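You operate a simulated robot arm through the tools that you are given. There is no shell and no other tool. Be economical: measure what you need, move in short steps, check, and stop when the job is done.

You run a simulated robot arm. Do the job below in one go: nothing can be reset, and whatever is moved stays where it is left.

Task
Put one of the round brushes from the top of the plywood bench on the shelf under the plywood bench. Take the small bottle from the top of the plywood bench and leave it on the card. Stack the 12 heel block from the top of the plywood bench on top of the 10 heel block. Put one of the buckles from the top of the plywood bench on the black heel pad there. Put the red cone from the top of the plywood bench on the sheet there and the black cone on the front deck of the press. Shut the lower drawer. Close the grey door. Put the dustpan on the shelf under the plywood bench. Turn the left stretcher knob to 0. Put the cream wax bar from the top of the finishing machine on the right wall shelf. Close the press door. The order is free. Set down upright: small bottle, cone.
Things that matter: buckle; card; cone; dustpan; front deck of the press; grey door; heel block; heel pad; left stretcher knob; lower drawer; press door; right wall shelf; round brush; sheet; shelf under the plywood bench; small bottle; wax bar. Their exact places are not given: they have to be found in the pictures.

It is judged by the outcome, as a careful person would: the job done as asked, and still so three seconds after it is handed in. It fails if anything else is knocked over, pushed out of place, dropped, spilled or broken. Flat cloth is picked up by pressing the open fingertips on it (5 to 10 N) and closing them slowly along it; thin cloth reads only 2 to 8 mm in the jaws.

Robot
A 6-joint arm with a two-finger gripper on a trunk, on a base that drives. Base frame: it is fixed to the floor where the robot stands at the start and does not move with it; the origin is under the middle of the robot, x ahead of it, y to its left, z up; the surface under the hand at the start is at about z = 860. Units: mm, degrees, N and s.
Its first joint turns from -166.0 to 166.0 degrees. Places, roughly: buckle (5x4x2 cm) [1000, 400, 900]; card [1000, 0, 750]; cone [750, 1250, 1000]; dustpan (32x24x9 cm) [-1600, 1400, 0]; front deck of the press (27x15 cm) [-360, 4580, 760]; grey door [-2200, 1200, 200]; heel block [750, 750, 750]; heel pad [750, 0, 750]; left stretcher knob [-3500, 2500, 1000]; lower drawer [-2900, -600, 200]; press door [-200, 4100, 300]; right wall shelf [1100, 3100, 1700]; round brush (4x4x8 cm) [800, 100, 900]; sheet [1000, 500, 750]; shelf under the plywood bench [700, 500, 300]; small bottle [750, 250, 1000]; wax bar [-1500, 4500, 750]. Payload 3.43 kg.
The TCP is the grasp point between the finger pads, 20 mm short of the fingertips. In the tool frame z runs along the fingers and y along their closing line. The gripper opens to 190 mm. The gripper's body begins 248 mm behind the TCP.
Orientation is that of the tool frame in the base frame, as [roll, pitch, yaw] about the fixed x, y, z axes, in that order (R = Rz(yaw) Ry(pitch) Rx(roll)). With the fingers straight down and closing along the base's y, the tool's x points along the base's -x, its y along +y and its z along -z.

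Tools
- The arm moves only by the tool drive_tool. Its argument "rows" is a list of rows, each an object (a shift or turn left out is 0, a gripper value left out holds the last) with "xyz": the shift along the base's x, y, z in units of 500 mm (1.0 is 500 mm), a list of three; "rot": the turn, a rotation vector about the base's x, y, z in units of 45 degrees (1.0 is 45 degrees), a list of three; "claw": the closure in counts, from 0 (fully open) to 255 (shut). In form: [{"xyz": [tx, ty, tz], "rot": [wx, wy, wz], "claw": claw}, ...]. A call has 1 to 20 rows; each row is the pose to reach, as a shift and turn from the pose commanded when the call began. A call with a number of a shift or a turn outside -1 to 1 is refused whole. Rows are played at 5 a second. More than 50 mm and 8.6 degrees between two rows, or a gripper value outside its range, and nothing of the call is played. A pose out of reach is approached as far as the arm can. The call stops where the force on the tool passes 40 N (or 10 N more than at its start, if that is more) or the arm is blocked; 0.2 s more then pass. Each finger travels about 45 mm/s and halts on what it meets, pressing with about 36 N; the grip force reading is that of the motor and also rises with nothing between the fingers. The clock runs only during rows and for 0.2 s after the last one: add rows that repeat a pose to give the fingers time. It gives the time, the measured TCP pose, the force on the tool (base axes), the opening and the grip force at its end, in the units of the frame above (readings bear some noise), with the torque about the TCP (base axes, N m) and any sound that the robot's microphone picked up, and new pictures: "pictures" is both (left out), scene, wrist or none.
- Cameras (640 x 400 px; columns grow to the right, rows downward): "scene" is now at [26.9, 227.5, 1353.1]; the picture's right is [0.31, -0.95, 0.00], its down [-0.46, -0.15, -0.88] and it looks along [0.83, 0.28, -0.48] (base axes); focal length 264 px, centre (320, 200). "wrist" rides on the gripper at [70, -8, -288] in the tool frame; the picture's right is [0.12, 0.99, 0.00], its down [-0.96, 0.12, -0.25] and it looks along [-0.25, 0.03, 0.97] (tool axes); focal length 261 px, centre (320, 200).
- move_column(by): slides the trunk up (or, below 0, down) by that many mm; the arm and the scene camera ride with it, the base frame stays. It gives what a move gives, with no picture.
- steer(legs): drives the robot by 1 to 6 legs, each [ahead, turn to the left] in mm and degrees, along the robot's own axes; the way and the turn of a leg run together, so that a leg with both is an arc; at most 1500 mm and 180 degrees a leg. The arm and the cameras ride along, it lands a little off, and it stops where it bumps. It gives what a move gives, and a new picture of the scene camera.
- turn_head(pan, tilt): turns the head with the scene camera to pan (to the left, within 155 degrees either way) and tilt (down, from -29 to 69), counted from straight ahead of the robot. It gives what a move gives, and a new picture of the scene camera.
- pixel_to_xyz(camera, pixels): for up to 12 pixels [column, row] of the newest picture of that camera ("zoom" is the newest enlarged one), the place [x, y, z] in the base frame of the surface seen there, good to about 2 mm. The clock stands still meanwhile.
- inspect(camera, box): a new picture of the part [left, top, right, bottom] of that camera's present view, enlarged. The clock stands still meanwhile.
- sign_off(): hands the job in; it is judged then, once.

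Keep the steps short. Do not move on a guess: measure, check each grasp and each placing, and mend mistakes. In all there are 350 turns and 360 pictures (those below and enlarged ones count). Leave the gripper open and the arm clear of the work at the hand-in unless told otherwise, and finish with a single line.

The tools are called as a command line: name --argument value ..., lists and objects as JSON in quotes. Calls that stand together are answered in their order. drive_tool: Moves the arm, as the interface text tells. Its arguments: {"type":"object","properties":{"rows":{"type":"array"},"pictures":{"type":"string","enum":["both","scene","wrist","none"]}},"required":["rows"]} The other tools are called the same way: move_column (by) slides the trunk up or down; steer (legs) drives the base; turn_head (pan, tilt) turns the head that bears the scene camera; pixel_to_xyz (camera, pixels) gives the place of the surface under pixels of a picture; inspect (camera, box) takes an enlarged picture of a part of a camera's view; sign_off () hands the job in.

At the start:

```text
time: 0.0
tcp_pos: [453.6, 558.6, 1187.3]
tcp_rot: [-179.9, 0.0, 180.0]
ft_force: [0.4, -1.0, 0.2]
wrist_torque: [0.0, -0.01, 0.03]
opening: 189.7
finger_force: 0.1
trunk travel left (down, up): [-150.0, 90.0]
robot x, y, heading: [-3.3, -0.4, -0.1]
head pan, tilt: [18.4, 28.7]
```

scene: 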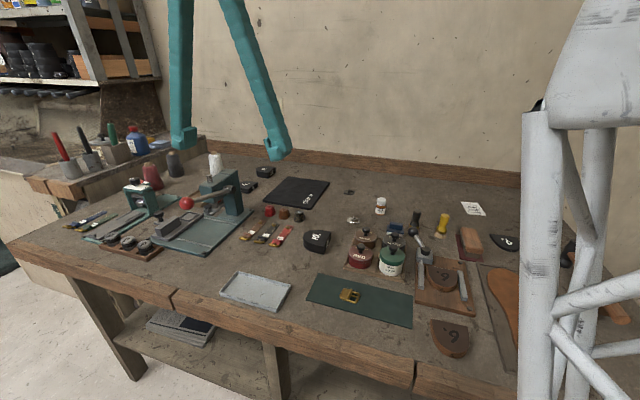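
wrist: 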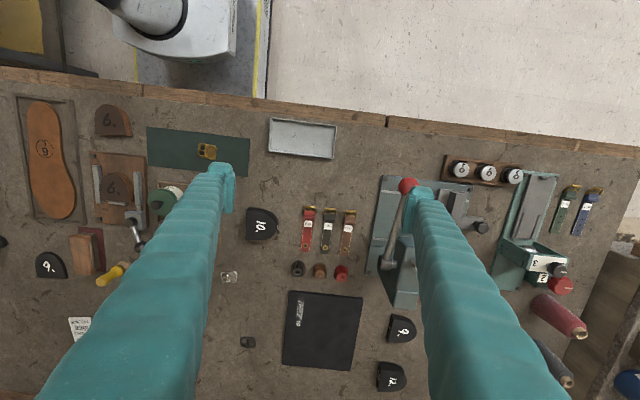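

I'll begin by enlarging the bench view to identify the items.

inspect --camera "scene" --box '[200, 150, 520, 350]'

inspect --camera "wrist" --box '[0, 70, 400, 400]'

inspect --camera "scene" --box '[0, 100, 280, 275]'

```text
2.00 times, centred on (360, 250) of scene
```

zoom: 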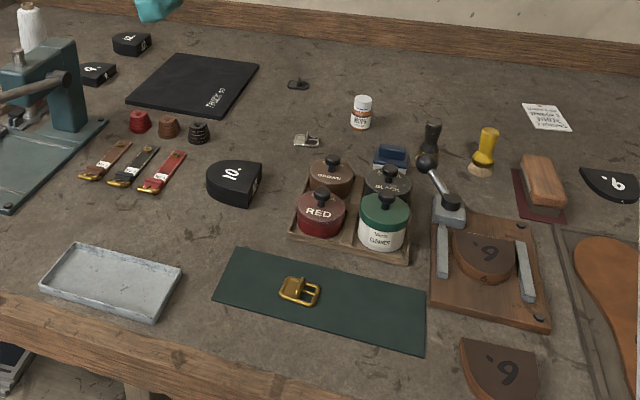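

```text
1.21 times, centred on (200, 235) of wrist
```

zoom: 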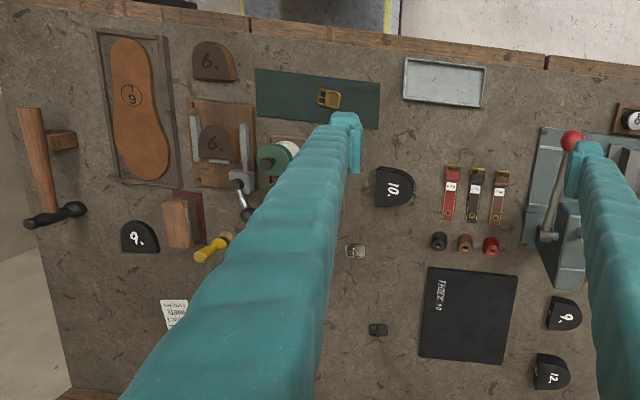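

```text
2.29 times, centred on (140, 188) of scene
```

zoom: 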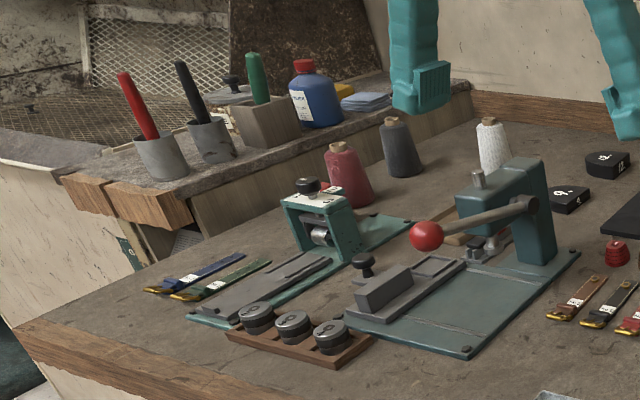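

pixel_to_xyz --camera "scene" --pixels '[[380, 208], [472, 209], [505, 242], [353, 220], [349, 192], [317, 239], [265, 172], [415, 222], [442, 226], [151, 178], [174, 165], [297, 193]]'

inspect --camera "scene" --box '[400, 190, 530, 270]'

inspect --camera "scene" --box '[235, 160, 365, 250]'

```text
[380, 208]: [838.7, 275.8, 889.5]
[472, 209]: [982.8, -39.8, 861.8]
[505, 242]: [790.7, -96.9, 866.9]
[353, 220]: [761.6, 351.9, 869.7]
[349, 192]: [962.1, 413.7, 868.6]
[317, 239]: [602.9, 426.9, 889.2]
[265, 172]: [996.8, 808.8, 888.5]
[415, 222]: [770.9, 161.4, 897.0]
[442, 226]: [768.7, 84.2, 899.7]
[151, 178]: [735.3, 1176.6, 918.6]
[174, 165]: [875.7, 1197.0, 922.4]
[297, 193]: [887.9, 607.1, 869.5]
```

```text
4.92 times, centred on (465, 230) of scene
```

zoom: 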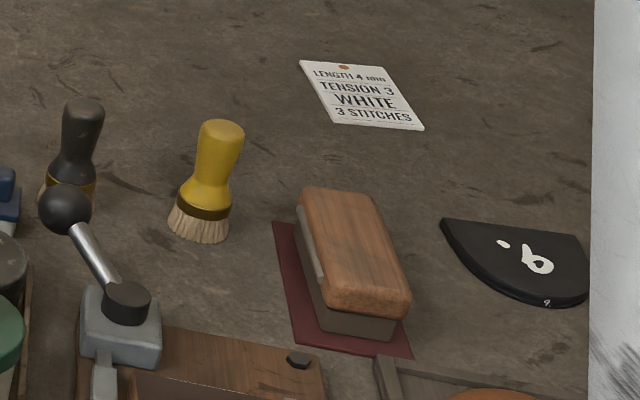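

```text
4.44 times, centred on (300, 205) of scene
```

zoom: 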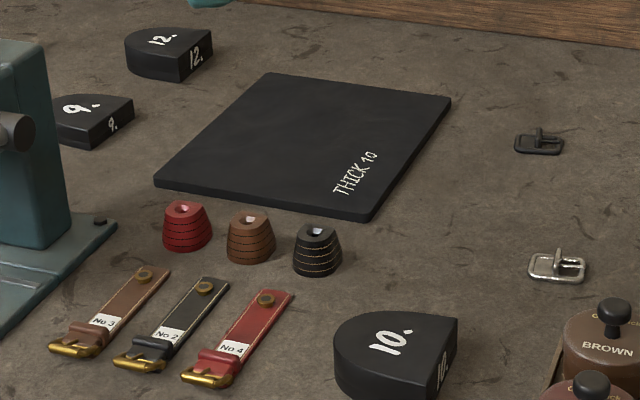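

pixel_to_xyz --camera "scene" --pixels '[[350, 341], [100, 272], [270, 320], [300, 390], [150, 385], [180, 322], [15, 245], [380, 198], [381, 213], [472, 203], [470, 214], [500, 236]]'

turn_head --pan 0 --tilt 60

```text
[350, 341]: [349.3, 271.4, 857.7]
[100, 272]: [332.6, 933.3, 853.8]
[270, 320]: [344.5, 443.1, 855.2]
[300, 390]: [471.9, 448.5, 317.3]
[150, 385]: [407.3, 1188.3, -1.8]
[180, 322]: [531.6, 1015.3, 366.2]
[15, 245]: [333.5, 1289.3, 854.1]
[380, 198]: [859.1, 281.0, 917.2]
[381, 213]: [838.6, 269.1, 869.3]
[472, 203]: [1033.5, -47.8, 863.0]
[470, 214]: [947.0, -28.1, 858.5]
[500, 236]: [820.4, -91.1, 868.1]
```

```text
time: 1.0
tcp_pos: [455.6, 558.8, 1188.2]
tcp_rot: [180.0, -0.1, -179.9]
ft_force: [-0.8, 0.1, -0.2]
wrist_torque: [0.01, -0.01, 0.03]
opening: 190.2
finger_force: 0.1
trunk travel left (down, up): [-150.0, 90.0]
robot x, y, heading: [-4.0, -3.0, 0.1]
head pan, tilt: [0.0, 60.0]
```

scene: 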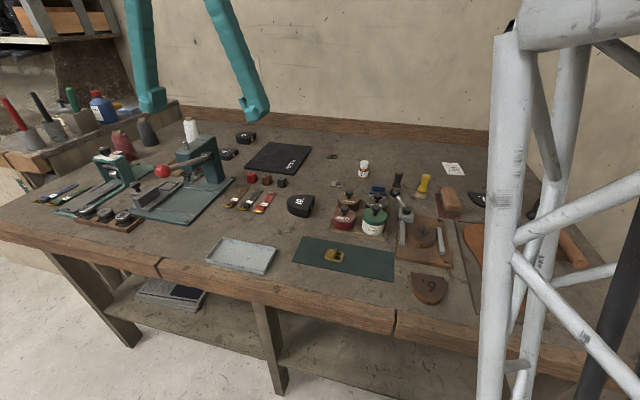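

inspect --camera "scene" --box '[0, 0, 640, 400]'

```text
1.00 times, centred on (320, 200) of scene (not enlarged: the box is as wide or as high as the picture)
```

zoom: 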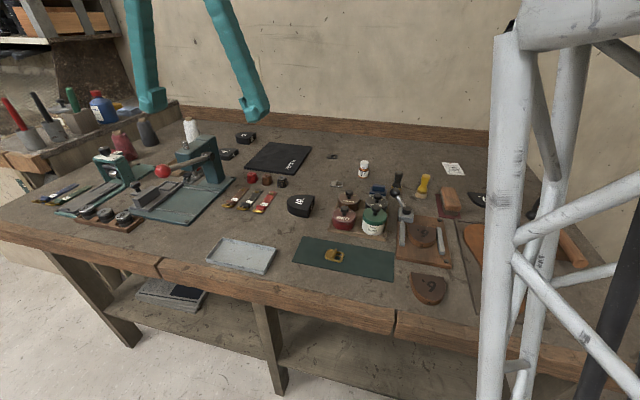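

The head still seems to be turning; let some time pass.

drive_tool --rows '[{"xyz": [0, 0, 0]}, {"xyz": [0, 0, 0]}, {"xyz": [0, 0, 0]}, {"xyz": [0, 0, 0]}, {"xyz": [0, 0, 0]}]' --pictures "scene"

```text
time: 2.2
tcp_pos: [454.4, 557.6, 1187.4]
tcp_rot: [179.9, 0.0, 179.9]
ft_force: [0.3, 0.5, 0.0]
wrist_torque: [-0.02, -0.01, 0.03]
opening: 190.1
finger_force: 0.2
trunk travel left (down, up): [-150.0, 90.0]
robot x, y, heading: [-1.9, 2.0, 0.2]
head pan, tilt: [0.0, 60.0]
```

scene: 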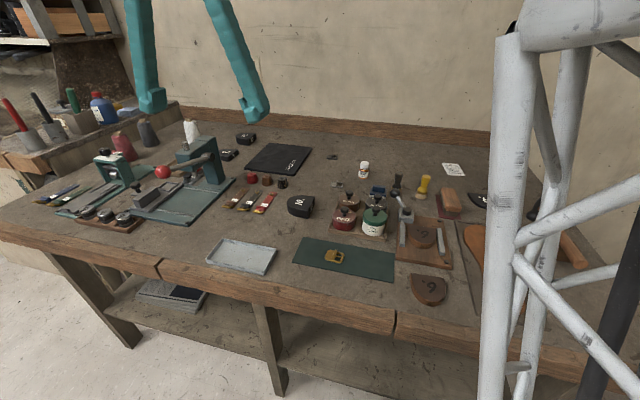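

turn_head --pan -10 --tilt 40

pixel_to_xyz --camera "scene" --pixels '[[362, 170], [452, 169]]'

```text
time: 3.0
tcp_pos: [454.3, 558.7, 1188.0]
tcp_rot: [180.0, 0.0, -180.0]
ft_force: [-0.9, -0.3, 0.5]
wrist_torque: [0.01, -0.03, -0.02]
opening: 190.1
finger_force: 0.0
trunk travel left (down, up): [-150.0, 90.0]
robot x, y, heading: [-0.9, 1.0, 0.3]
head pan, tilt: [-10.0, 40.0]
```

scene: 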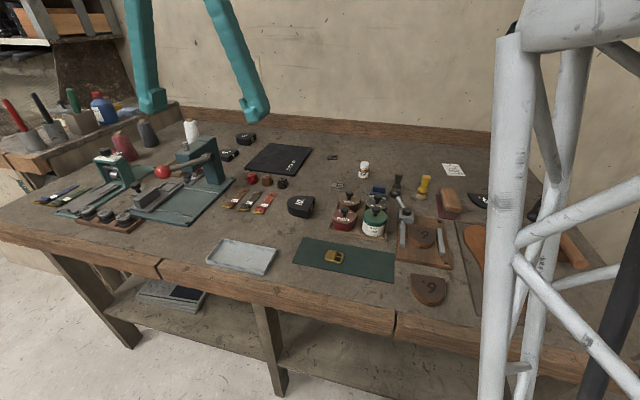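

```text
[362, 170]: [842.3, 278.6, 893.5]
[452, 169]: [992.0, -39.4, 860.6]
```

The view did not follow. I'll test the head with a clearly different direction.

turn_head --pan 60 --tilt 30

```text
time: 4.4
tcp_pos: [454.2, 558.6, 1188.8]
tcp_rot: [180.0, -0.1, -180.0]
ft_force: [-0.4, -0.2, -0.2]
wrist_torque: [-0.02, 0.0, -0.02]
opening: 189.9
finger_force: 0.1
trunk travel left (down, up): [-150.0, 90.0]
robot x, y, heading: [-1.0, -2.5, 0.0]
head pan, tilt: [60.0, 30.0]
```

scene: 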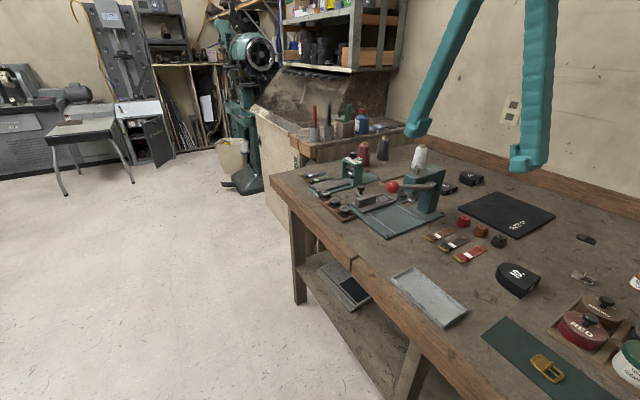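

pixel_to_xyz --camera "wrist" --pixels '[[262, 90], [200, 90], [262, 20], [140, 70], [180, 10], [300, 60], [230, 70]]'

turn_head --pan 30 --tilt 45

```text
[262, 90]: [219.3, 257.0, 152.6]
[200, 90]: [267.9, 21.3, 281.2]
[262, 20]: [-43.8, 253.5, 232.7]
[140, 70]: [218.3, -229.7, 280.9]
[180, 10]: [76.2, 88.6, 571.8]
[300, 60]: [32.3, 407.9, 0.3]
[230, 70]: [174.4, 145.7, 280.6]
```

```text
time: 5.3
tcp_pos: [454.8, 558.5, 1186.6]
tcp_rot: [180.0, 0.0, 179.9]
ft_force: [-0.5, -0.4, 1.0]
wrist_torque: [0.0, -0.01, -0.01]
opening: 190.0
finger_force: 0.1
trunk travel left (down, up): [-150.0, 90.0]
robot x, y, heading: [0.8, 1.8, 0.0]
head pan, tilt: [30.0, 45.0]
```

scene: 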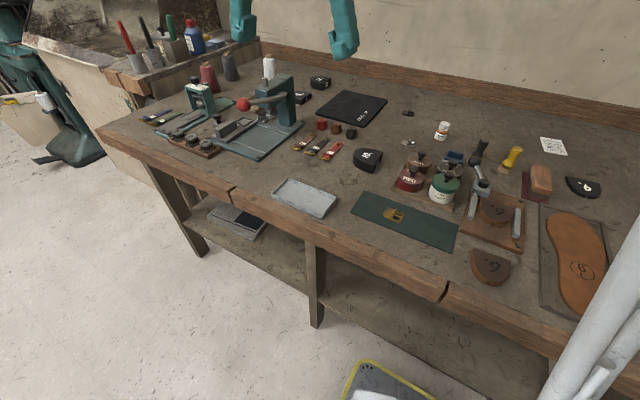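

pixel_to_xyz --camera "scene" --pixels '[[442, 125], [436, 131], [449, 132], [442, 138], [454, 156], [463, 158], [448, 163], [480, 146], [476, 158], [512, 157], [422, 158], [452, 165]]'

drive_tool --rows '[{"xyz": [0.08, -0.055, 0], "claw": 100}, {"xyz": [0.16, -0.11, 0]}, {"xyz": [0.24, -0.165, 0]}, {"xyz": [0.32, -0.22, 0]}, {"xyz": [0.4, -0.275, 0]}, {"xyz": [0.48, -0.33, 0]}, {"xyz": [0.56, -0.39, 0]}, {"xyz": [0.64, -0.45, 0]}, {"xyz": [0.72, -0.51, 0]}, {"xyz": [0.78, -0.563, 0]}, {"xyz": [0.78, -0.563, -0.08]}, {"xyz": [0.78, -0.563, -0.16]}, {"xyz": [0.78, -0.563, -0.2]}, {"xyz": [0.78, -0.563, -0.2]}]'

```text
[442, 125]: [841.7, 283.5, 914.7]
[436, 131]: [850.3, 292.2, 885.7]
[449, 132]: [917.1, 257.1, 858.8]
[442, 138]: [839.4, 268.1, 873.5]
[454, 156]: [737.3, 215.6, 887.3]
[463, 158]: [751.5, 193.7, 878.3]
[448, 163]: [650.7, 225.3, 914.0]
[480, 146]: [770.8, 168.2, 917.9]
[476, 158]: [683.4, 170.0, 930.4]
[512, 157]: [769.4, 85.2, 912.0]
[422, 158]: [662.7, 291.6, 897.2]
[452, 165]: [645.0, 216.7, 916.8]
```

```text
time: 8.3
tcp_pos: [846.1, 277.4, 1085.3]
tcp_rot: [180.0, 0.0, -180.0]
ft_force: [-0.4, 1.0, 0.8]
wrist_torque: [-0.02, -0.01, 0.03]
opening: 115.4
finger_force: 0.0
trunk travel left (down, up): [-150.0, 90.0]
robot x, y, heading: [-1.5, -2.3, 0.2]
head pan, tilt: [30.0, 45.0]
```

scene: 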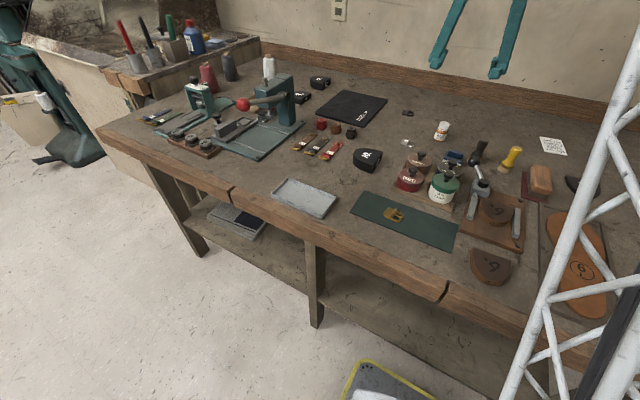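
wrist: 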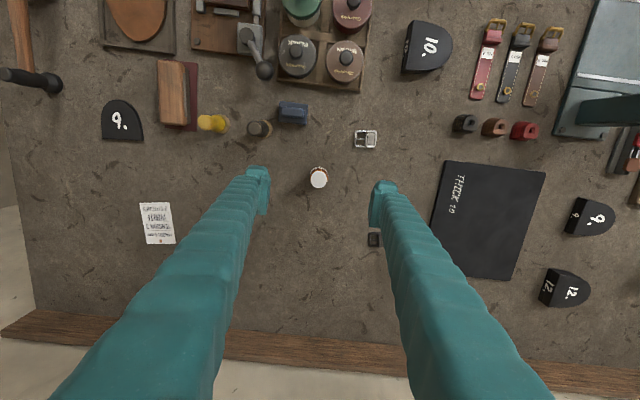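

The wrist view is clear. I'll measure the bottle, card, pad, buckles, blocks and brushes from it.

pixel_to_xyz --camera "wrist" --pixels '[[319, 178], [318, 172], [319, 183], [158, 223], [122, 122], [366, 139], [375, 239], [210, 124], [255, 129], [428, 48], [572, 290], [490, 222]]'

inspect --camera "wrist" --box '[90, 80, 390, 260]'

```text
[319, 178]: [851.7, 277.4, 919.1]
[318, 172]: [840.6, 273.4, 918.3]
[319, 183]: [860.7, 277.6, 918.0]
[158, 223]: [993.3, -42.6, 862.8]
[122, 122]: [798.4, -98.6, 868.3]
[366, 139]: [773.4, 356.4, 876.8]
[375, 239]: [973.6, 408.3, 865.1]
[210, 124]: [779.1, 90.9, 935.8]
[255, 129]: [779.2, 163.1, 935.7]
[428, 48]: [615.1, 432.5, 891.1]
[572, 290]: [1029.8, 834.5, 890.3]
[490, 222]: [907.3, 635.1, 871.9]
```

```text
2.13 times, centred on (240, 170) of wrist
```

zoom: 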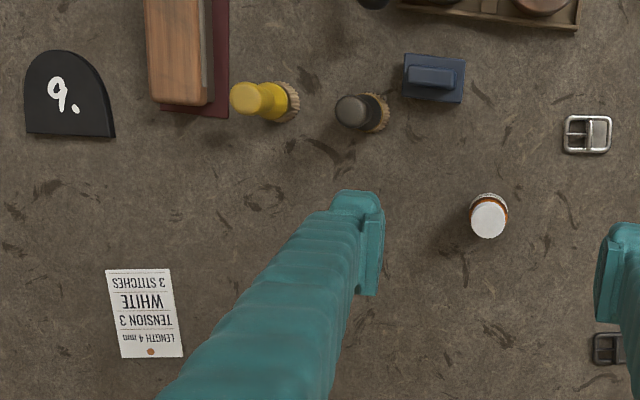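

Bottle centre is (851, 277), top z 918. Going down with jaws about it and closing.

drive_tool --rows '[{"xyz": [0.01, 0, -0.09]}, {"xyz": [0.01, 0, -0.18]}, {"xyz": [0.01, 0, -0.27]}, {"xyz": [0.01, 0, -0.35]}, {"xyz": [0.01, 0, -0.384]}, {"xyz": [0.01, 0, -0.384]}, {"xyz": [0.01, 0, -0.384], "claw": 230}, {"xyz": [0.01, 0, -0.384]}, {"xyz": [0.01, 0, -0.384]}, {"xyz": [0.01, 0, -0.384]}, {"xyz": [0.01, 0, -0.384]}, {"xyz": [0.01, 0, -0.384]}, {"xyz": [0.01, 0, -0.384]}, {"xyz": [0.01, 0, -0.384]}]' --pictures "wrist"

```text
time: 11.3
tcp_pos: [849.6, 279.7, 897.0]
tcp_rot: [-180.0, 0.0, -180.0]
ft_force: [0.5, -0.8, 0.6]
wrist_torque: [0.02, 0.01, 0.0]
opening: 33.0
finger_force: 35.9
trunk travel left (down, up): [-150.0, 90.0]
robot x, y, heading: [-1.5, -4.6, -0.1]
head pan, tilt: [30.0, 45.0]
```

wrist: 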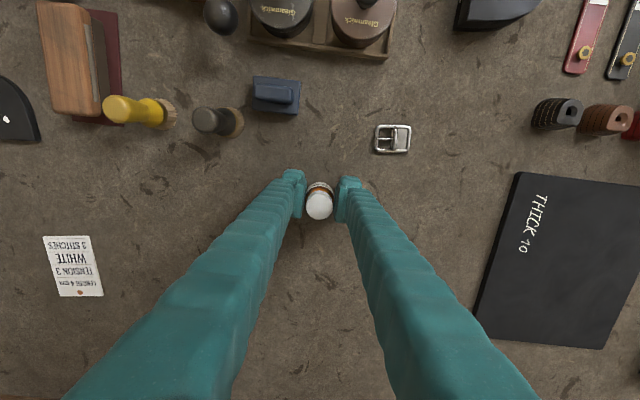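

Bottle held (33 mm). Lifting and carrying it toward the card at about (980, -41).

drive_tool --rows '[{"xyz": [0, 0, 0.08]}, {"xyz": [0.02, -0.05, 0.13]}, {"xyz": [0.05, -0.13, 0.13]}, {"xyz": [0.08, -0.21, 0.13]}, {"xyz": [0.11, -0.29, 0.13]}, {"xyz": [0.14, -0.37, 0.13]}, {"xyz": [0.17, -0.45, 0.13]}, {"xyz": [0.2, -0.53, 0.13]}, {"xyz": [0.23, -0.6, 0.13]}, {"xyz": [0.26, -0.636, 0.13]}, {"xyz": [0.26, -0.636, 0.13]}, {"xyz": [0.26, -0.636, 0.13]}]'

```text
time: 13.9
tcp_pos: [979.6, -40.6, 961.9]
tcp_rot: [-180.0, 0.0, 180.0]
ft_force: [-0.2, 0.2, -0.5]
wrist_torque: [0.0, 0.04, -0.02]
opening: 18.3
finger_force: 0.0
trunk travel left (down, up): [-150.0, 90.0]
robot x, y, heading: [1.4, 0.9, 0.1]
head pan, tilt: [30.0, 45.0]
```

scene: 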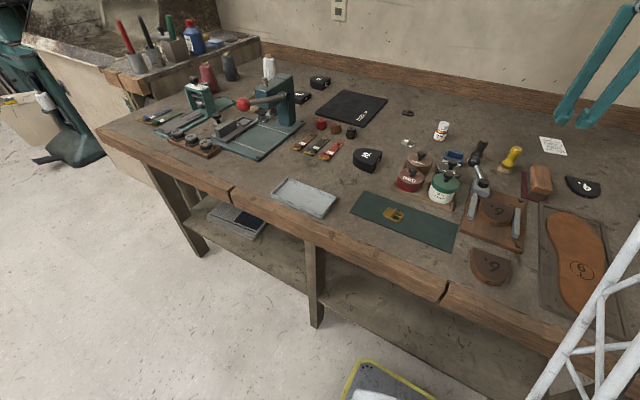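
wrist: 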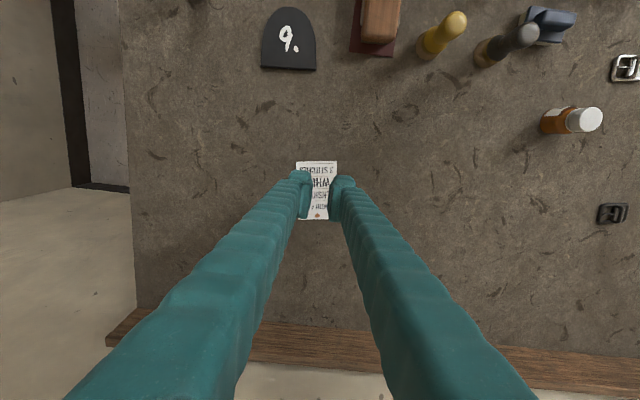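

The bottle slipped out; it still stands. Measuring it again before a deeper, firmer grasp.

drive_tool --rows '[{"xyz": [0, 0, 0.09], "claw": 120}, {"xyz": [-0.03, 0.08, 0.12]}, {"xyz": [-0.06, 0.16, 0.12]}, {"xyz": [-0.09, 0.24, 0.12]}, {"xyz": [-0.12, 0.32, 0.12]}, {"xyz": [-0.15, 0.4, 0.12]}, {"xyz": [-0.18, 0.48, 0.12]}, {"xyz": [-0.21, 0.56, 0.12]}, {"xyz": [-0.256, 0.62, 0.12]}, {"xyz": [-0.256, 0.636, 0.12]}, {"xyz": [-0.256, 0.636, 0.12]}]' --pictures "wrist"

pixel_to_xyz --camera "scene" --pixels '[[442, 124], [441, 131], [440, 139], [436, 131], [446, 131]]'

inspect --camera "wrist" --box '[240, 120, 400, 260]'

```text
time: 16.4
tcp_pos: [853.1, 276.1, 1021.6]
tcp_rot: [180.0, -0.1, -179.9]
ft_force: [0.1, -0.3, -1.0]
wrist_torque: [0.01, 0.0, -0.01]
opening: 100.6
finger_force: 0.0
trunk travel left (down, up): [-150.0, 90.0]
robot x, y, heading: [2.1, 1.4, 0.0]
head pan, tilt: [30.0, 45.0]
```

wrist: 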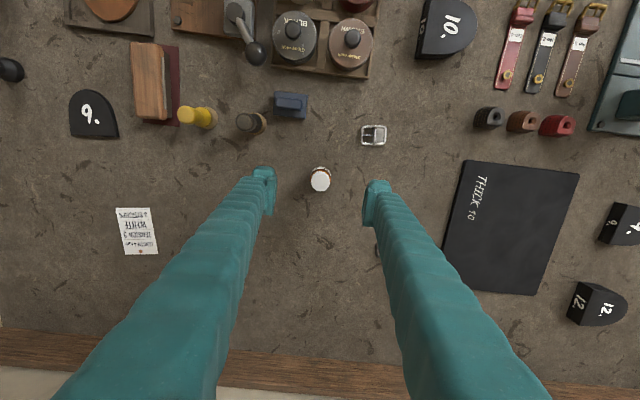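

```text
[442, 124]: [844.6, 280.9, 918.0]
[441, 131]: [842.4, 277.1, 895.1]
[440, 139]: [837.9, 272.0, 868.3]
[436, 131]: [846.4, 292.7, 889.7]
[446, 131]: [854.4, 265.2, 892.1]
```

```text
2.86 times, centred on (320, 190) of wrist
```

zoom: 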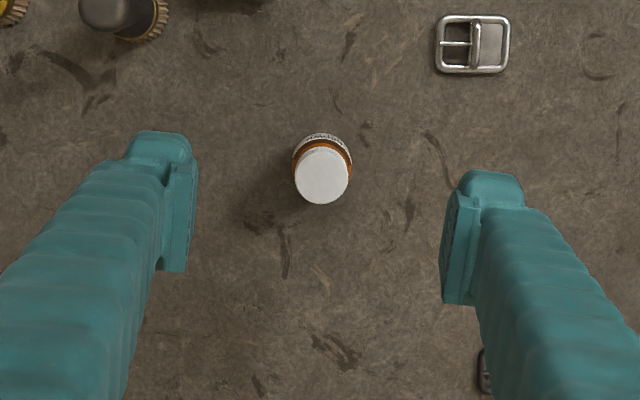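

drive_tool --rows '[{"xyz": [0.006, 0.004, -0.09]}, {"xyz": [0.006, 0.004, -0.18]}, {"xyz": [0.006, 0.004, -0.24]}, {"xyz": [0.006, 0.004, -0.276]}, {"xyz": [0.006, 0.004, -0.276]}, {"xyz": [0.006, 0.004, -0.276], "claw": 255}, {"xyz": [0.006, 0.004, -0.276]}, {"xyz": [0.006, 0.004, -0.276]}, {"xyz": [0.006, 0.004, -0.276]}, {"xyz": [0.006, 0.004, -0.276]}, {"xyz": [0.006, 0.004, -0.276]}, {"xyz": [0.006, 0.004, -0.276]}, {"xyz": [0.006, 0.004, -0.276]}, {"xyz": [0.006, 0.004, -0.276]}, {"xyz": [0.006, 0.004, -0.276]}, {"xyz": [0.006, 0.004, -0.25]}, {"xyz": [0.006, 0.004, -0.22]}, {"xyz": [0.006, 0.004, -0.19]}, {"xyz": [0.006, 0.004, -0.16]}]' --pictures "wrist"

```text
time: 20.4
tcp_pos: [854.4, 277.9, 940.6]
tcp_rot: [180.0, 0.0, 179.9]
ft_force: [0.0, -0.6, -0.3]
wrist_torque: [-0.02, 0.02, -0.05]
opening: 33.3
finger_force: 36.0
trunk travel left (down, up): [-150.0, 90.0]
robot x, y, heading: [-1.7, -4.1, 0.1]
head pan, tilt: [30.0, 45.0]
```

wrist: 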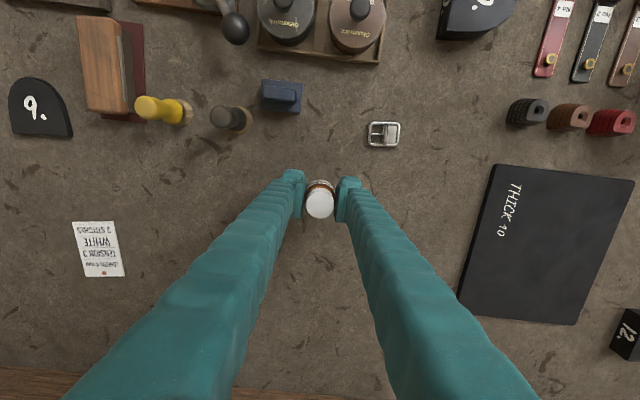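

Held now. Carrying to the card at this height.

drive_tool --rows '[{"xyz": [0.01, -0.04, 0.02]}, {"xyz": [0.035, -0.1, 0.02]}, {"xyz": [0.06, -0.16, 0.02]}, {"xyz": [0.085, -0.22, 0.02]}, {"xyz": [0.11, -0.28, 0.02]}, {"xyz": [0.135, -0.34, 0.02]}, {"xyz": [0.16, -0.4, 0.02]}, {"xyz": [0.185, -0.46, 0.02]}, {"xyz": [0.21, -0.52, 0.02]}, {"xyz": [0.235, -0.58, 0.02]}, {"xyz": [0.252, -0.62, 0.02]}, {"xyz": [0.252, -0.638, 0.02]}, {"xyz": [0.252, -0.638, 0.02]}, {"xyz": [0.252, -0.638, 0.02]}]' --pictures "wrist"

```text
time: 23.4
tcp_pos: [982.1, -40.7, 952.0]
tcp_rot: [-180.0, -0.1, 180.0]
ft_force: [0.1, -0.1, 0.0]
wrist_torque: [-0.03, 0.01, 0.01]
opening: 33.3
finger_force: 35.8
trunk travel left (down, up): [-150.0, 90.0]
robot x, y, heading: [-2.4, 1.1, 0.1]
head pan, tilt: [30.0, 45.0]
```

wrist: 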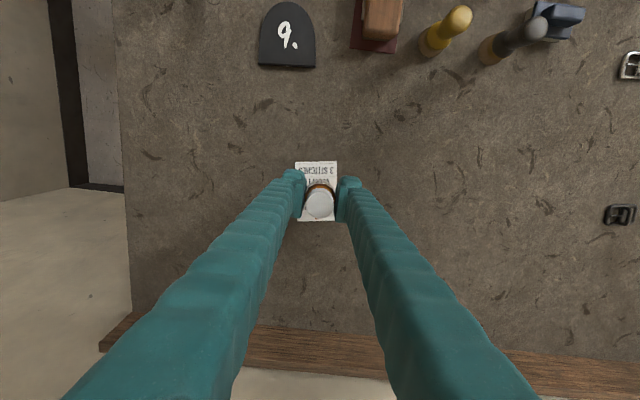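

pixel_to_xyz --camera "wrist" --pixels '[[298, 164], [336, 163], [299, 219], [337, 219], [318, 200]]'

```text
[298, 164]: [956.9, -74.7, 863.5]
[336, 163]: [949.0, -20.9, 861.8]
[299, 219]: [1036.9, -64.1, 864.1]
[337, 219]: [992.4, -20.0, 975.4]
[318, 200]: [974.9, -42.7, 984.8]
```

Bottle is over the card's middle. Lowering gently.

drive_tool --rows '[{"xyz": [0, 0, -0.05]}, {"xyz": [0, 0, -0.1]}, {"xyz": [0, 0, -0.12]}, {"xyz": [0, 0, -0.128]}, {"xyz": [0, 0, -0.131]}, {"xyz": [0, 0, -0.131]}]' --pictures "none"

```text
time: 24.8
tcp_pos: [980.6, -40.2, 885.5]
tcp_rot: [-180.0, 0.1, -179.9]
ft_force: [-0.5, 0.1, 5.6]
wrist_torque: [0.03, 0.02, -0.01]
opening: 33.3
finger_force: 36.3
trunk travel left (down, up): [-150.0, 90.0]
robot x, y, heading: [1.8, -1.9, 0.2]
head pan, tilt: [30.0, 45.0]
```

Contact at 5.6 N. Releasing, then rising.

drive_tool --rows '[{"xyz": [0, 0, 0.0], "claw": 190}, {"xyz": [0, 0, 0.0], "claw": 130}, {"xyz": [0, 0, 0.0]}, {"xyz": [0, 0, 0.0]}, {"xyz": [0, 0, 0.0]}, {"xyz": [0, 0, 0.0]}, {"xyz": [0, 0, 0.08]}, {"xyz": [0, 0, 0.16]}, {"xyz": [0, 0, 0.24]}, {"xyz": [0, 0, 0.24]}]'

```text
time: 26.9
tcp_pos: [980.1, -38.3, 1009.5]
tcp_rot: [-179.9, 0.0, 180.0]
ft_force: [0.1, -0.6, 0.0]
wrist_torque: [-0.02, -0.01, 0.01]
opening: 93.2
finger_force: 0.1
trunk travel left (down, up): [-150.0, 90.0]
robot x, y, heading: [-0.3, 0.2, -0.0]
head pan, tilt: [30.0, 45.0]
```

scene: 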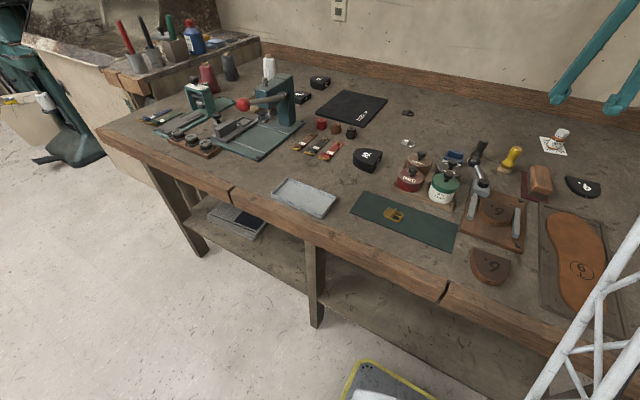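
wrist: 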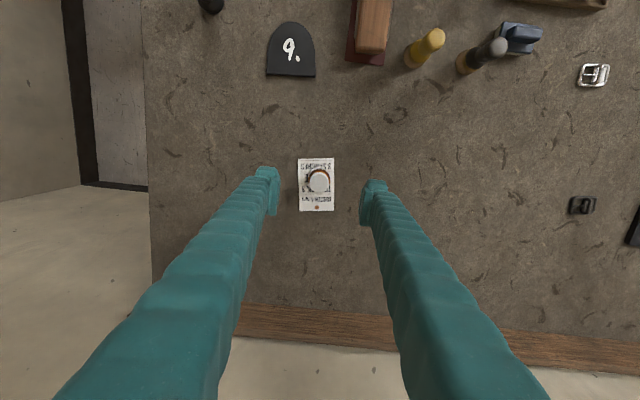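

Bottle stands on the card. Next the silver buckle near (773, 356): moving over it.

drive_tool --rows '[{"xyz": [-0.03, 0.08, 0]}, {"xyz": [-0.07, 0.16, 0]}, {"xyz": [-0.11, 0.24, 0]}, {"xyz": [-0.15, 0.32, 0]}, {"xyz": [-0.19, 0.4, 0]}, {"xyz": [-0.23, 0.48, 0]}, {"xyz": [-0.28, 0.56, 0]}, {"xyz": [-0.33, 0.64, 0]}, {"xyz": [-0.38, 0.72, 0]}, {"xyz": [-0.414, 0.788, 0]}, {"xyz": [-0.414, 0.788, 0]}, {"xyz": [-0.414, 0.788, 0]}]' --pictures "wrist"

inspect --camera "wrist" --box '[260, 140, 380, 215]'

```text
time: 29.6
tcp_pos: [774.1, 353.5, 1006.0]
tcp_rot: [-180.0, 0.0, -180.0]
ft_force: [0.5, 0.1, 0.1]
wrist_torque: [0.01, 0.01, -0.02]
opening: 92.9
finger_force: 0.1
trunk travel left (down, up): [-150.0, 90.0]
robot x, y, heading: [-0.7, 0.5, -0.2]
head pan, tilt: [30.0, 45.0]
```

wrist: 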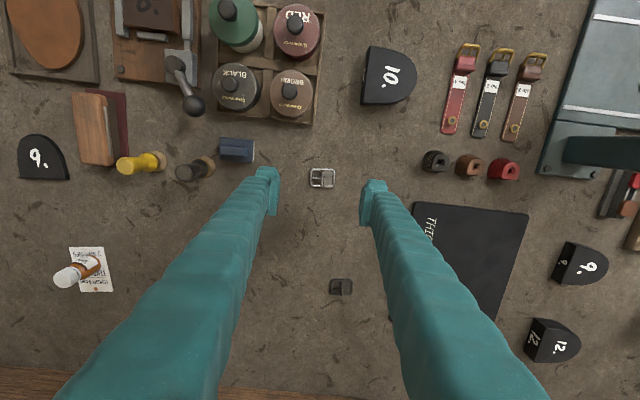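

```text
5.33 times, centred on (320, 178) of wrist
```

zoom: 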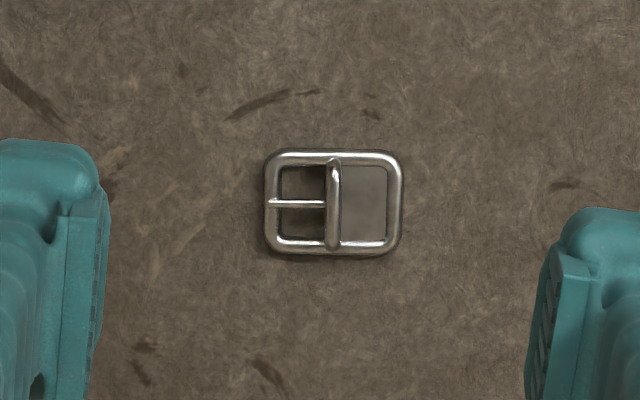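

pixel_to_xyz --camera "zoom" --pixels '[[270, 200], [396, 200], [300, 157], [300, 246], [332, 200], [332, 300], [365, 200]]'

```text
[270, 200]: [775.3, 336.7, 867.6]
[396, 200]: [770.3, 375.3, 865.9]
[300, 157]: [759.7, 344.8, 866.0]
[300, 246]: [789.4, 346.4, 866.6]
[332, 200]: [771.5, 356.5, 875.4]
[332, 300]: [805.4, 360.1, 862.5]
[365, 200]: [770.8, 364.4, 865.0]
```

Buckle is 40 mm along y centred (773, 356), thin. Going down till tips are just over the table and closing.

drive_tool --rows '[{"xyz": [0, 0.005, -0.09], "claw": 150}, {"xyz": [0, 0.005, -0.17]}, {"xyz": [0, 0.005, -0.22]}, {"xyz": [0, 0.005, -0.24]}, {"xyz": [0, 0.005, -0.2485]}, {"xyz": [0, 0.005, -0.2485]}, {"xyz": [0, 0.005, -0.2485], "claw": 200}, {"xyz": [0, 0.005, -0.2485], "claw": 255}, {"xyz": [0, 0.005, -0.2485]}, {"xyz": [0, 0.005, -0.2485]}, {"xyz": [0, 0.005, -0.2485]}, {"xyz": [0, 0.005, -0.2485]}, {"xyz": [0, 0.005, -0.2485]}]' --pictures "wrist"

```text
time: 31.9
tcp_pos: [774.4, 356.5, 886.4]
tcp_rot: [179.8, 0.4, 179.9]
ft_force: [-5.4, -2.1, 32.0]
wrist_torque: [-0.05, 0.18, 0.04]
opening: 5.9
finger_force: 21.5
trunk travel left (down, up): [-150.0, 90.0]
robot x, y, heading: [3.3, 1.1, -0.1]
head pan, tilt: [30.0, 45.0]
stopped in row 11: the force on the tool passed its limit at 45 N (the readings are from after the stop); the commanded pose is now the measured one
```

wrist: 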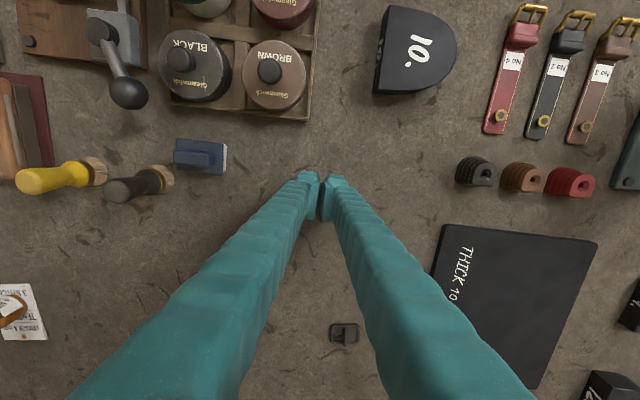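

The jaws seem to have ridden up and clamp the raised bar (5.9 mm). Lifting slowly to see whether it holds.

drive_tool --rows '[{"xyz": [0, 0, 0.005]}, {"xyz": [0, 0, 0.02]}, {"xyz": [0, 0, 0.05]}, {"xyz": [0, 0, 0.1]}, {"xyz": [0, 0, 0.15]}, {"xyz": [0, 0, 0.15]}]' --pictures "both"

inspect --camera "wrist" --box '[260, 140, 380, 215]'

inspect --camera "scene" --box '[340, 60, 480, 180]'

```text
time: 33.3
tcp_pos: [775.1, 357.4, 960.4]
tcp_rot: [180.0, 0.2, -180.0]
ft_force: [0.6, 0.2, -0.2]
wrist_torque: [0.03, -0.02, 0.02]
opening: 0.0
finger_force: 34.5
trunk travel left (down, up): [-150.0, 90.0]
robot x, y, heading: [3.6, -0.6, -0.0]
head pan, tilt: [30.0, 45.0]
```

scene: 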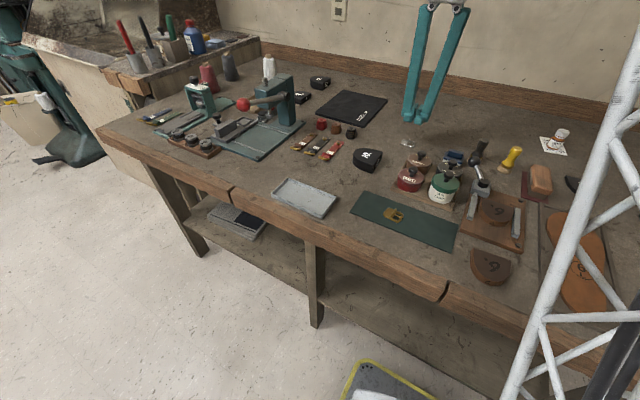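
wrist: 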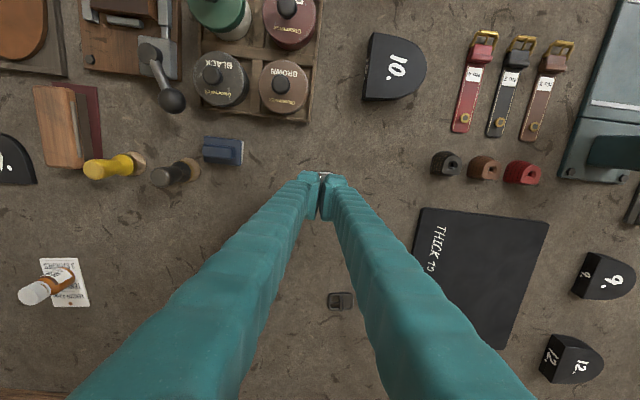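

```text
5.33 times, centred on (320, 178) of wrist
```

zoom: 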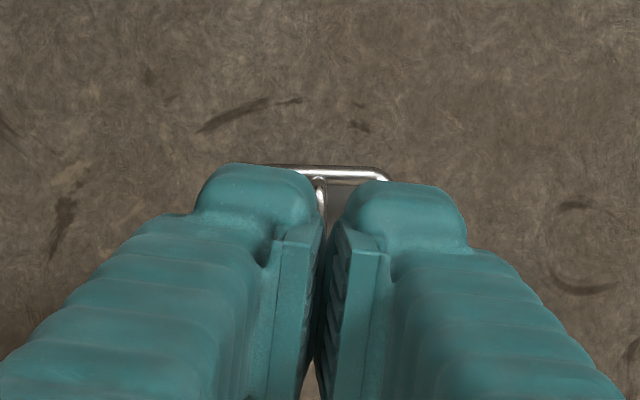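

```text
3.33 times, centred on (410, 120) of scene
```

zoom: 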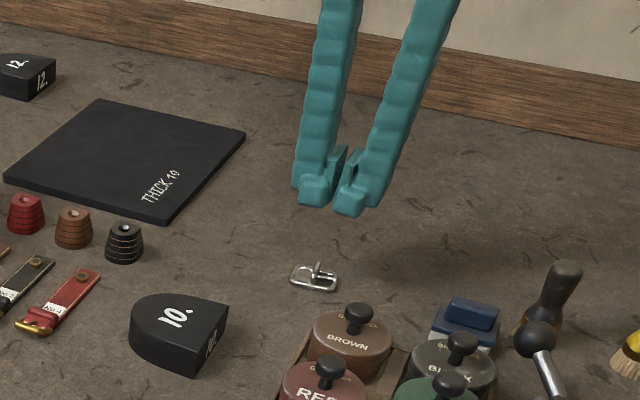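

The buckle slid out and lies flat again. Looking closer at its raised part.

inspect --camera "scene" --box '[392, 130, 424, 150]'

drive_tool --rows '[{"xyz": [0, 0, 0], "claw": 200}, {"xyz": [-0.04, 0, 0]}, {"xyz": [-0.08, 0, 0]}, {"xyz": [-0.08, 0, 0]}]' --pictures "wrist"

inspect --camera "wrist" --box '[280, 190, 360, 240]'

```text
16.00 times, centred on (408, 140) of scene
```

zoom: 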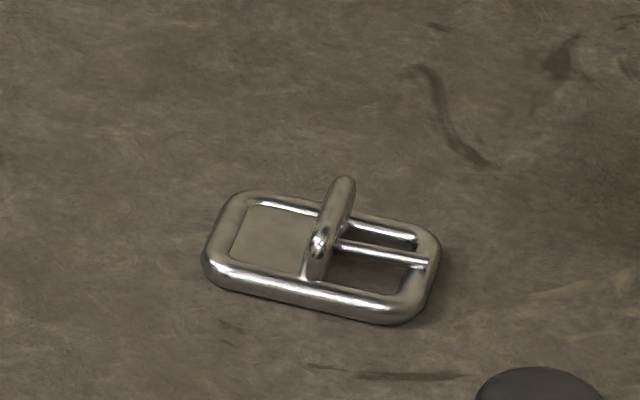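

```text
time: 34.3
tcp_pos: [734.5, 357.4, 960.5]
tcp_rot: [179.9, 0.2, 179.9]
ft_force: [-0.3, 0.2, -0.3]
wrist_torque: [0.01, -0.02, 0.01]
opening: 41.0
finger_force: 0.0
trunk travel left (down, up): [-150.0, 90.0]
robot x, y, heading: [3.5, 0.1, -0.0]
head pan, tilt: [30.0, 45.0]
```

wrist: 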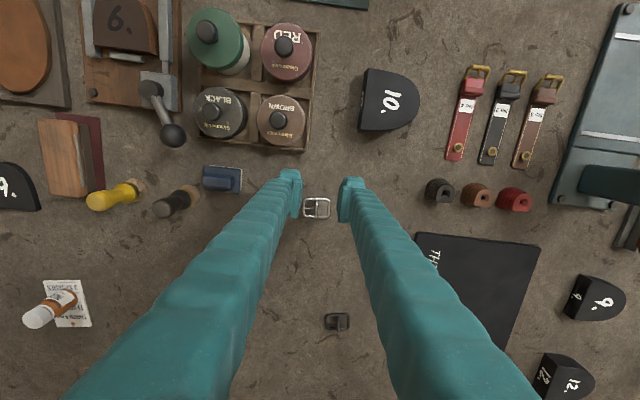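

```text
8.00 times, centred on (320, 215) of wrist
```

zoom: 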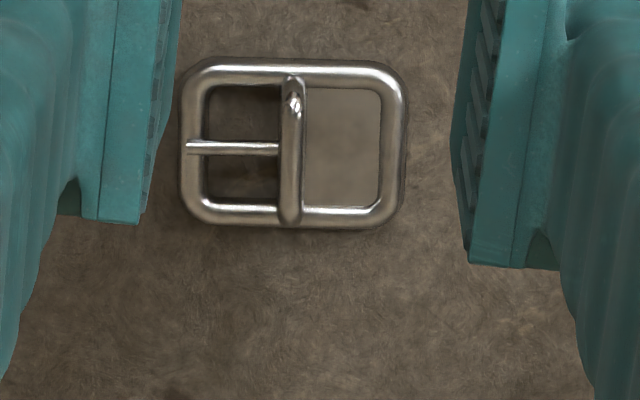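

A fin across the buckle is the natural handle. Measuring fin and frame.

pixel_to_xyz --camera "zoom" --pixels '[[291, 80], [291, 110], [291, 140], [291, 170], [291, 210], [190, 140], [398, 150], [240, 68], [240, 215], [300, 300]]'

```text
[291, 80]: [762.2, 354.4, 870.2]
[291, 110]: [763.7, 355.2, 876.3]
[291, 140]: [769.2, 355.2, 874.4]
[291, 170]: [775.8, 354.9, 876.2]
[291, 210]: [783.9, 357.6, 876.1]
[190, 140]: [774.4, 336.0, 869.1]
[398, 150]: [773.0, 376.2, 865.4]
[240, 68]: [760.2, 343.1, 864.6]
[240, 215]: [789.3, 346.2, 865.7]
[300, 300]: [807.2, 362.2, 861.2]
```

drive_tool --rows '[{"xyz": [0.04, -0.002, 0], "claw": 205}, {"xyz": [0.079, -0.004, 0]}, {"xyz": [0.079, -0.004, -0.07]}, {"xyz": [0.079, -0.004, -0.12]}, {"xyz": [0.079, -0.004, -0.1435]}, {"xyz": [0.079, -0.004, -0.1435]}, {"xyz": [0.079, -0.004, -0.1435], "claw": 230}, {"xyz": [0.079, -0.004, -0.1435], "claw": 255}, {"xyz": [0.079, -0.004, -0.1435]}, {"xyz": [0.079, -0.004, -0.1435]}, {"xyz": [0.079, -0.004, -0.1435]}, {"xyz": [0.079, -0.004, -0.1435]}, {"xyz": [0.079, -0.004, -0.1435]}, {"xyz": [0.079, -0.004, -0.1435]}]' --pictures "none"

```text
time: 36.9
tcp_pos: [773.2, 354.8, 889.6]
tcp_rot: [179.8, 0.4, 180.0]
ft_force: [-3.5, -1.9, 21.6]
wrist_torque: [-0.04, 0.08, -0.01]
opening: 6.2
finger_force: 34.2
trunk travel left (down, up): [-150.0, 90.0]
robot x, y, heading: [1.6, 1.5, 0.2]
head pan, tilt: [30.0, 45.0]
stopped in row 12: the force on the tool passed its limit at 41 N (the readings are from after the stop); the commanded pose is now the measured one
```

drive_tool --rows '[{"xyz": [0, 0, 0.002]}, {"xyz": [0, 0, 0.002]}, {"xyz": [0, 0, 0.002]}, {"xyz": [0, 0, 0.006]}, {"xyz": [0, 0, 0.01]}, {"xyz": [0, 0, 0.014]}, {"xyz": [0, 0, 0.02]}]' --pictures "wrist"

inspect --camera "wrist" --box '[280, 150, 360, 200]'

```text
time: 38.5
tcp_pos: [773.0, 355.8, 899.8]
tcp_rot: [179.8, 0.3, 180.0]
ft_force: [-0.1, -0.2, -0.3]
wrist_torque: [-0.02, 0.01, -0.02]
opening: 0.2
finger_force: 34.2
trunk travel left (down, up): [-150.0, 90.0]
robot x, y, heading: [-3.6, -0.3, -0.0]
head pan, tilt: [30.0, 45.0]
```

wrist: 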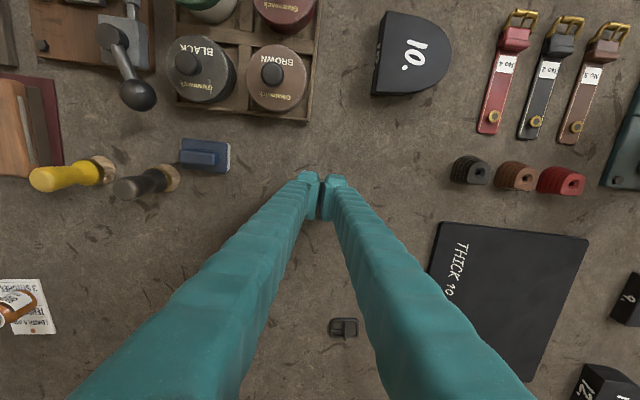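

```text
8.00 times, centred on (320, 175) of wrist
```

zoom: 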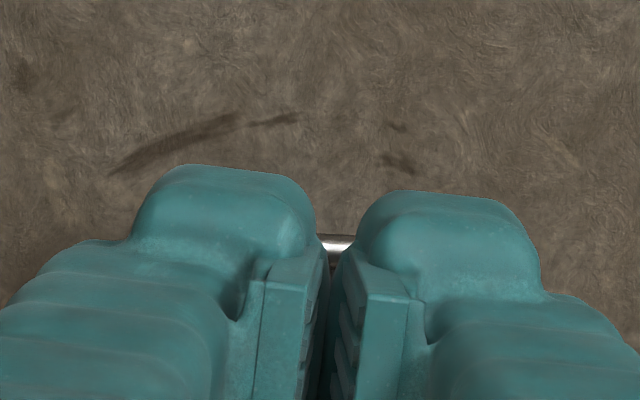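

Slipped again: thin rounded parts. Comparing the gold and dark buckles for a better hold.

inspect --camera "scene" --box '[376, 200, 416, 226]'

inspect --camera "wrist" --box '[310, 300, 374, 340]'

pixel_to_xyz --camera "zoom" --pixels '[[200, 270], [270, 270], [420, 270], [300, 180], [300, 360], [275, 220], [270, 330], [345, 270]]'

pixel_to_xyz --camera "scene" --pixels '[[392, 209], [395, 213], [387, 215], [402, 217], [395, 221], [393, 217]]'

```text
15.38 times, centred on (396, 213) of scene
```

zoom: 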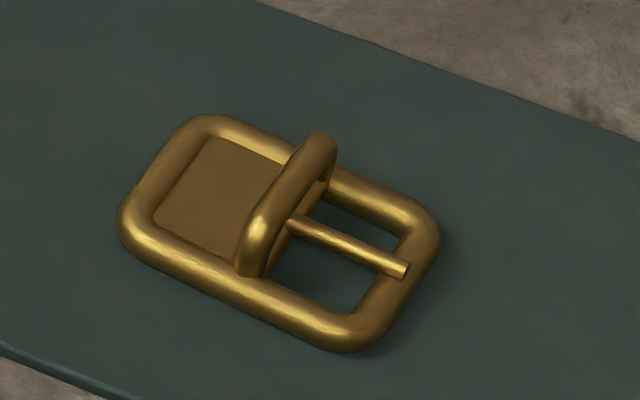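

```text
10.00 times, centred on (342, 320) of wrist
```

zoom: 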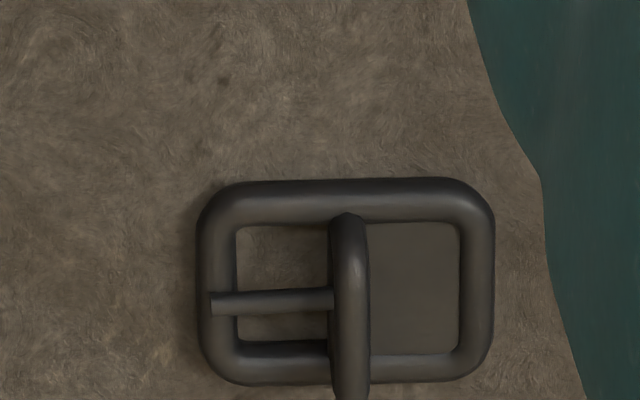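

```text
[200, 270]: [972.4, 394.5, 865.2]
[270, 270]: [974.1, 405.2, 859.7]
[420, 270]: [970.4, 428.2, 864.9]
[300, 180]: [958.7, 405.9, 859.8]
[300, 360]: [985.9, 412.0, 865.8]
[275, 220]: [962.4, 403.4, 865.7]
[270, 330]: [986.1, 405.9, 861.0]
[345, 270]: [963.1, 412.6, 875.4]
```

```text
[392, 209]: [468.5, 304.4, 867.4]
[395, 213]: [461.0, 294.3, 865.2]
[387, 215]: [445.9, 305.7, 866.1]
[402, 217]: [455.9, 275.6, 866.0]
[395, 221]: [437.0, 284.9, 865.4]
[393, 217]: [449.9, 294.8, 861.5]
```

drive_tool --rows '[{"xyz": [0, 0, 0.05], "claw": 200}, {"xyz": [0, 0.0, 0.1], "claw": 180}, {"xyz": [0, 0, 0.1]}, {"xyz": [0, 0, 0.1]}]' --pictures "scene"

inspect --camera "scene" --box '[376, 90, 440, 130]'

```text
time: 39.5
tcp_pos: [774.0, 357.1, 947.3]
tcp_rot: [179.9, 0.4, 179.9]
ft_force: [-0.2, -1.0, -0.2]
wrist_torque: [-0.05, 0.02, 0.02]
opening: 55.8
finger_force: 0.0
trunk travel left (down, up): [-150.0, 90.0]
robot x, y, heading: [-0.4, -2.5, -0.0]
head pan, tilt: [30.0, 45.0]
```

scene: 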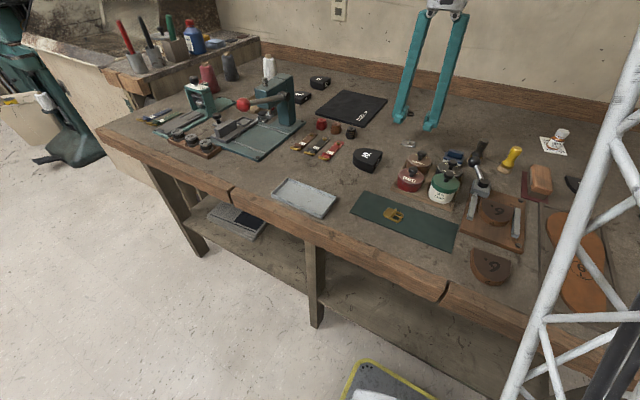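

```text
10.00 times, centred on (408, 110) of scene
```

zoom: 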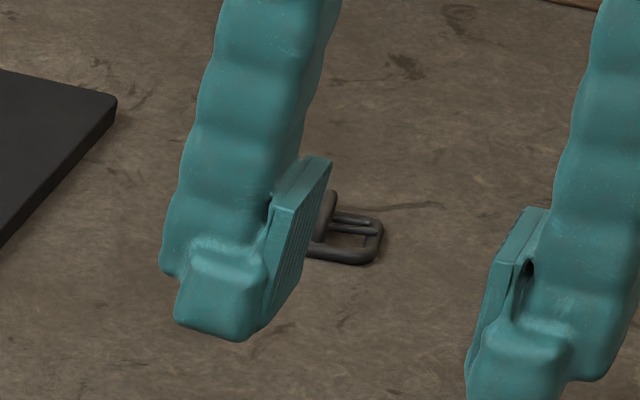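

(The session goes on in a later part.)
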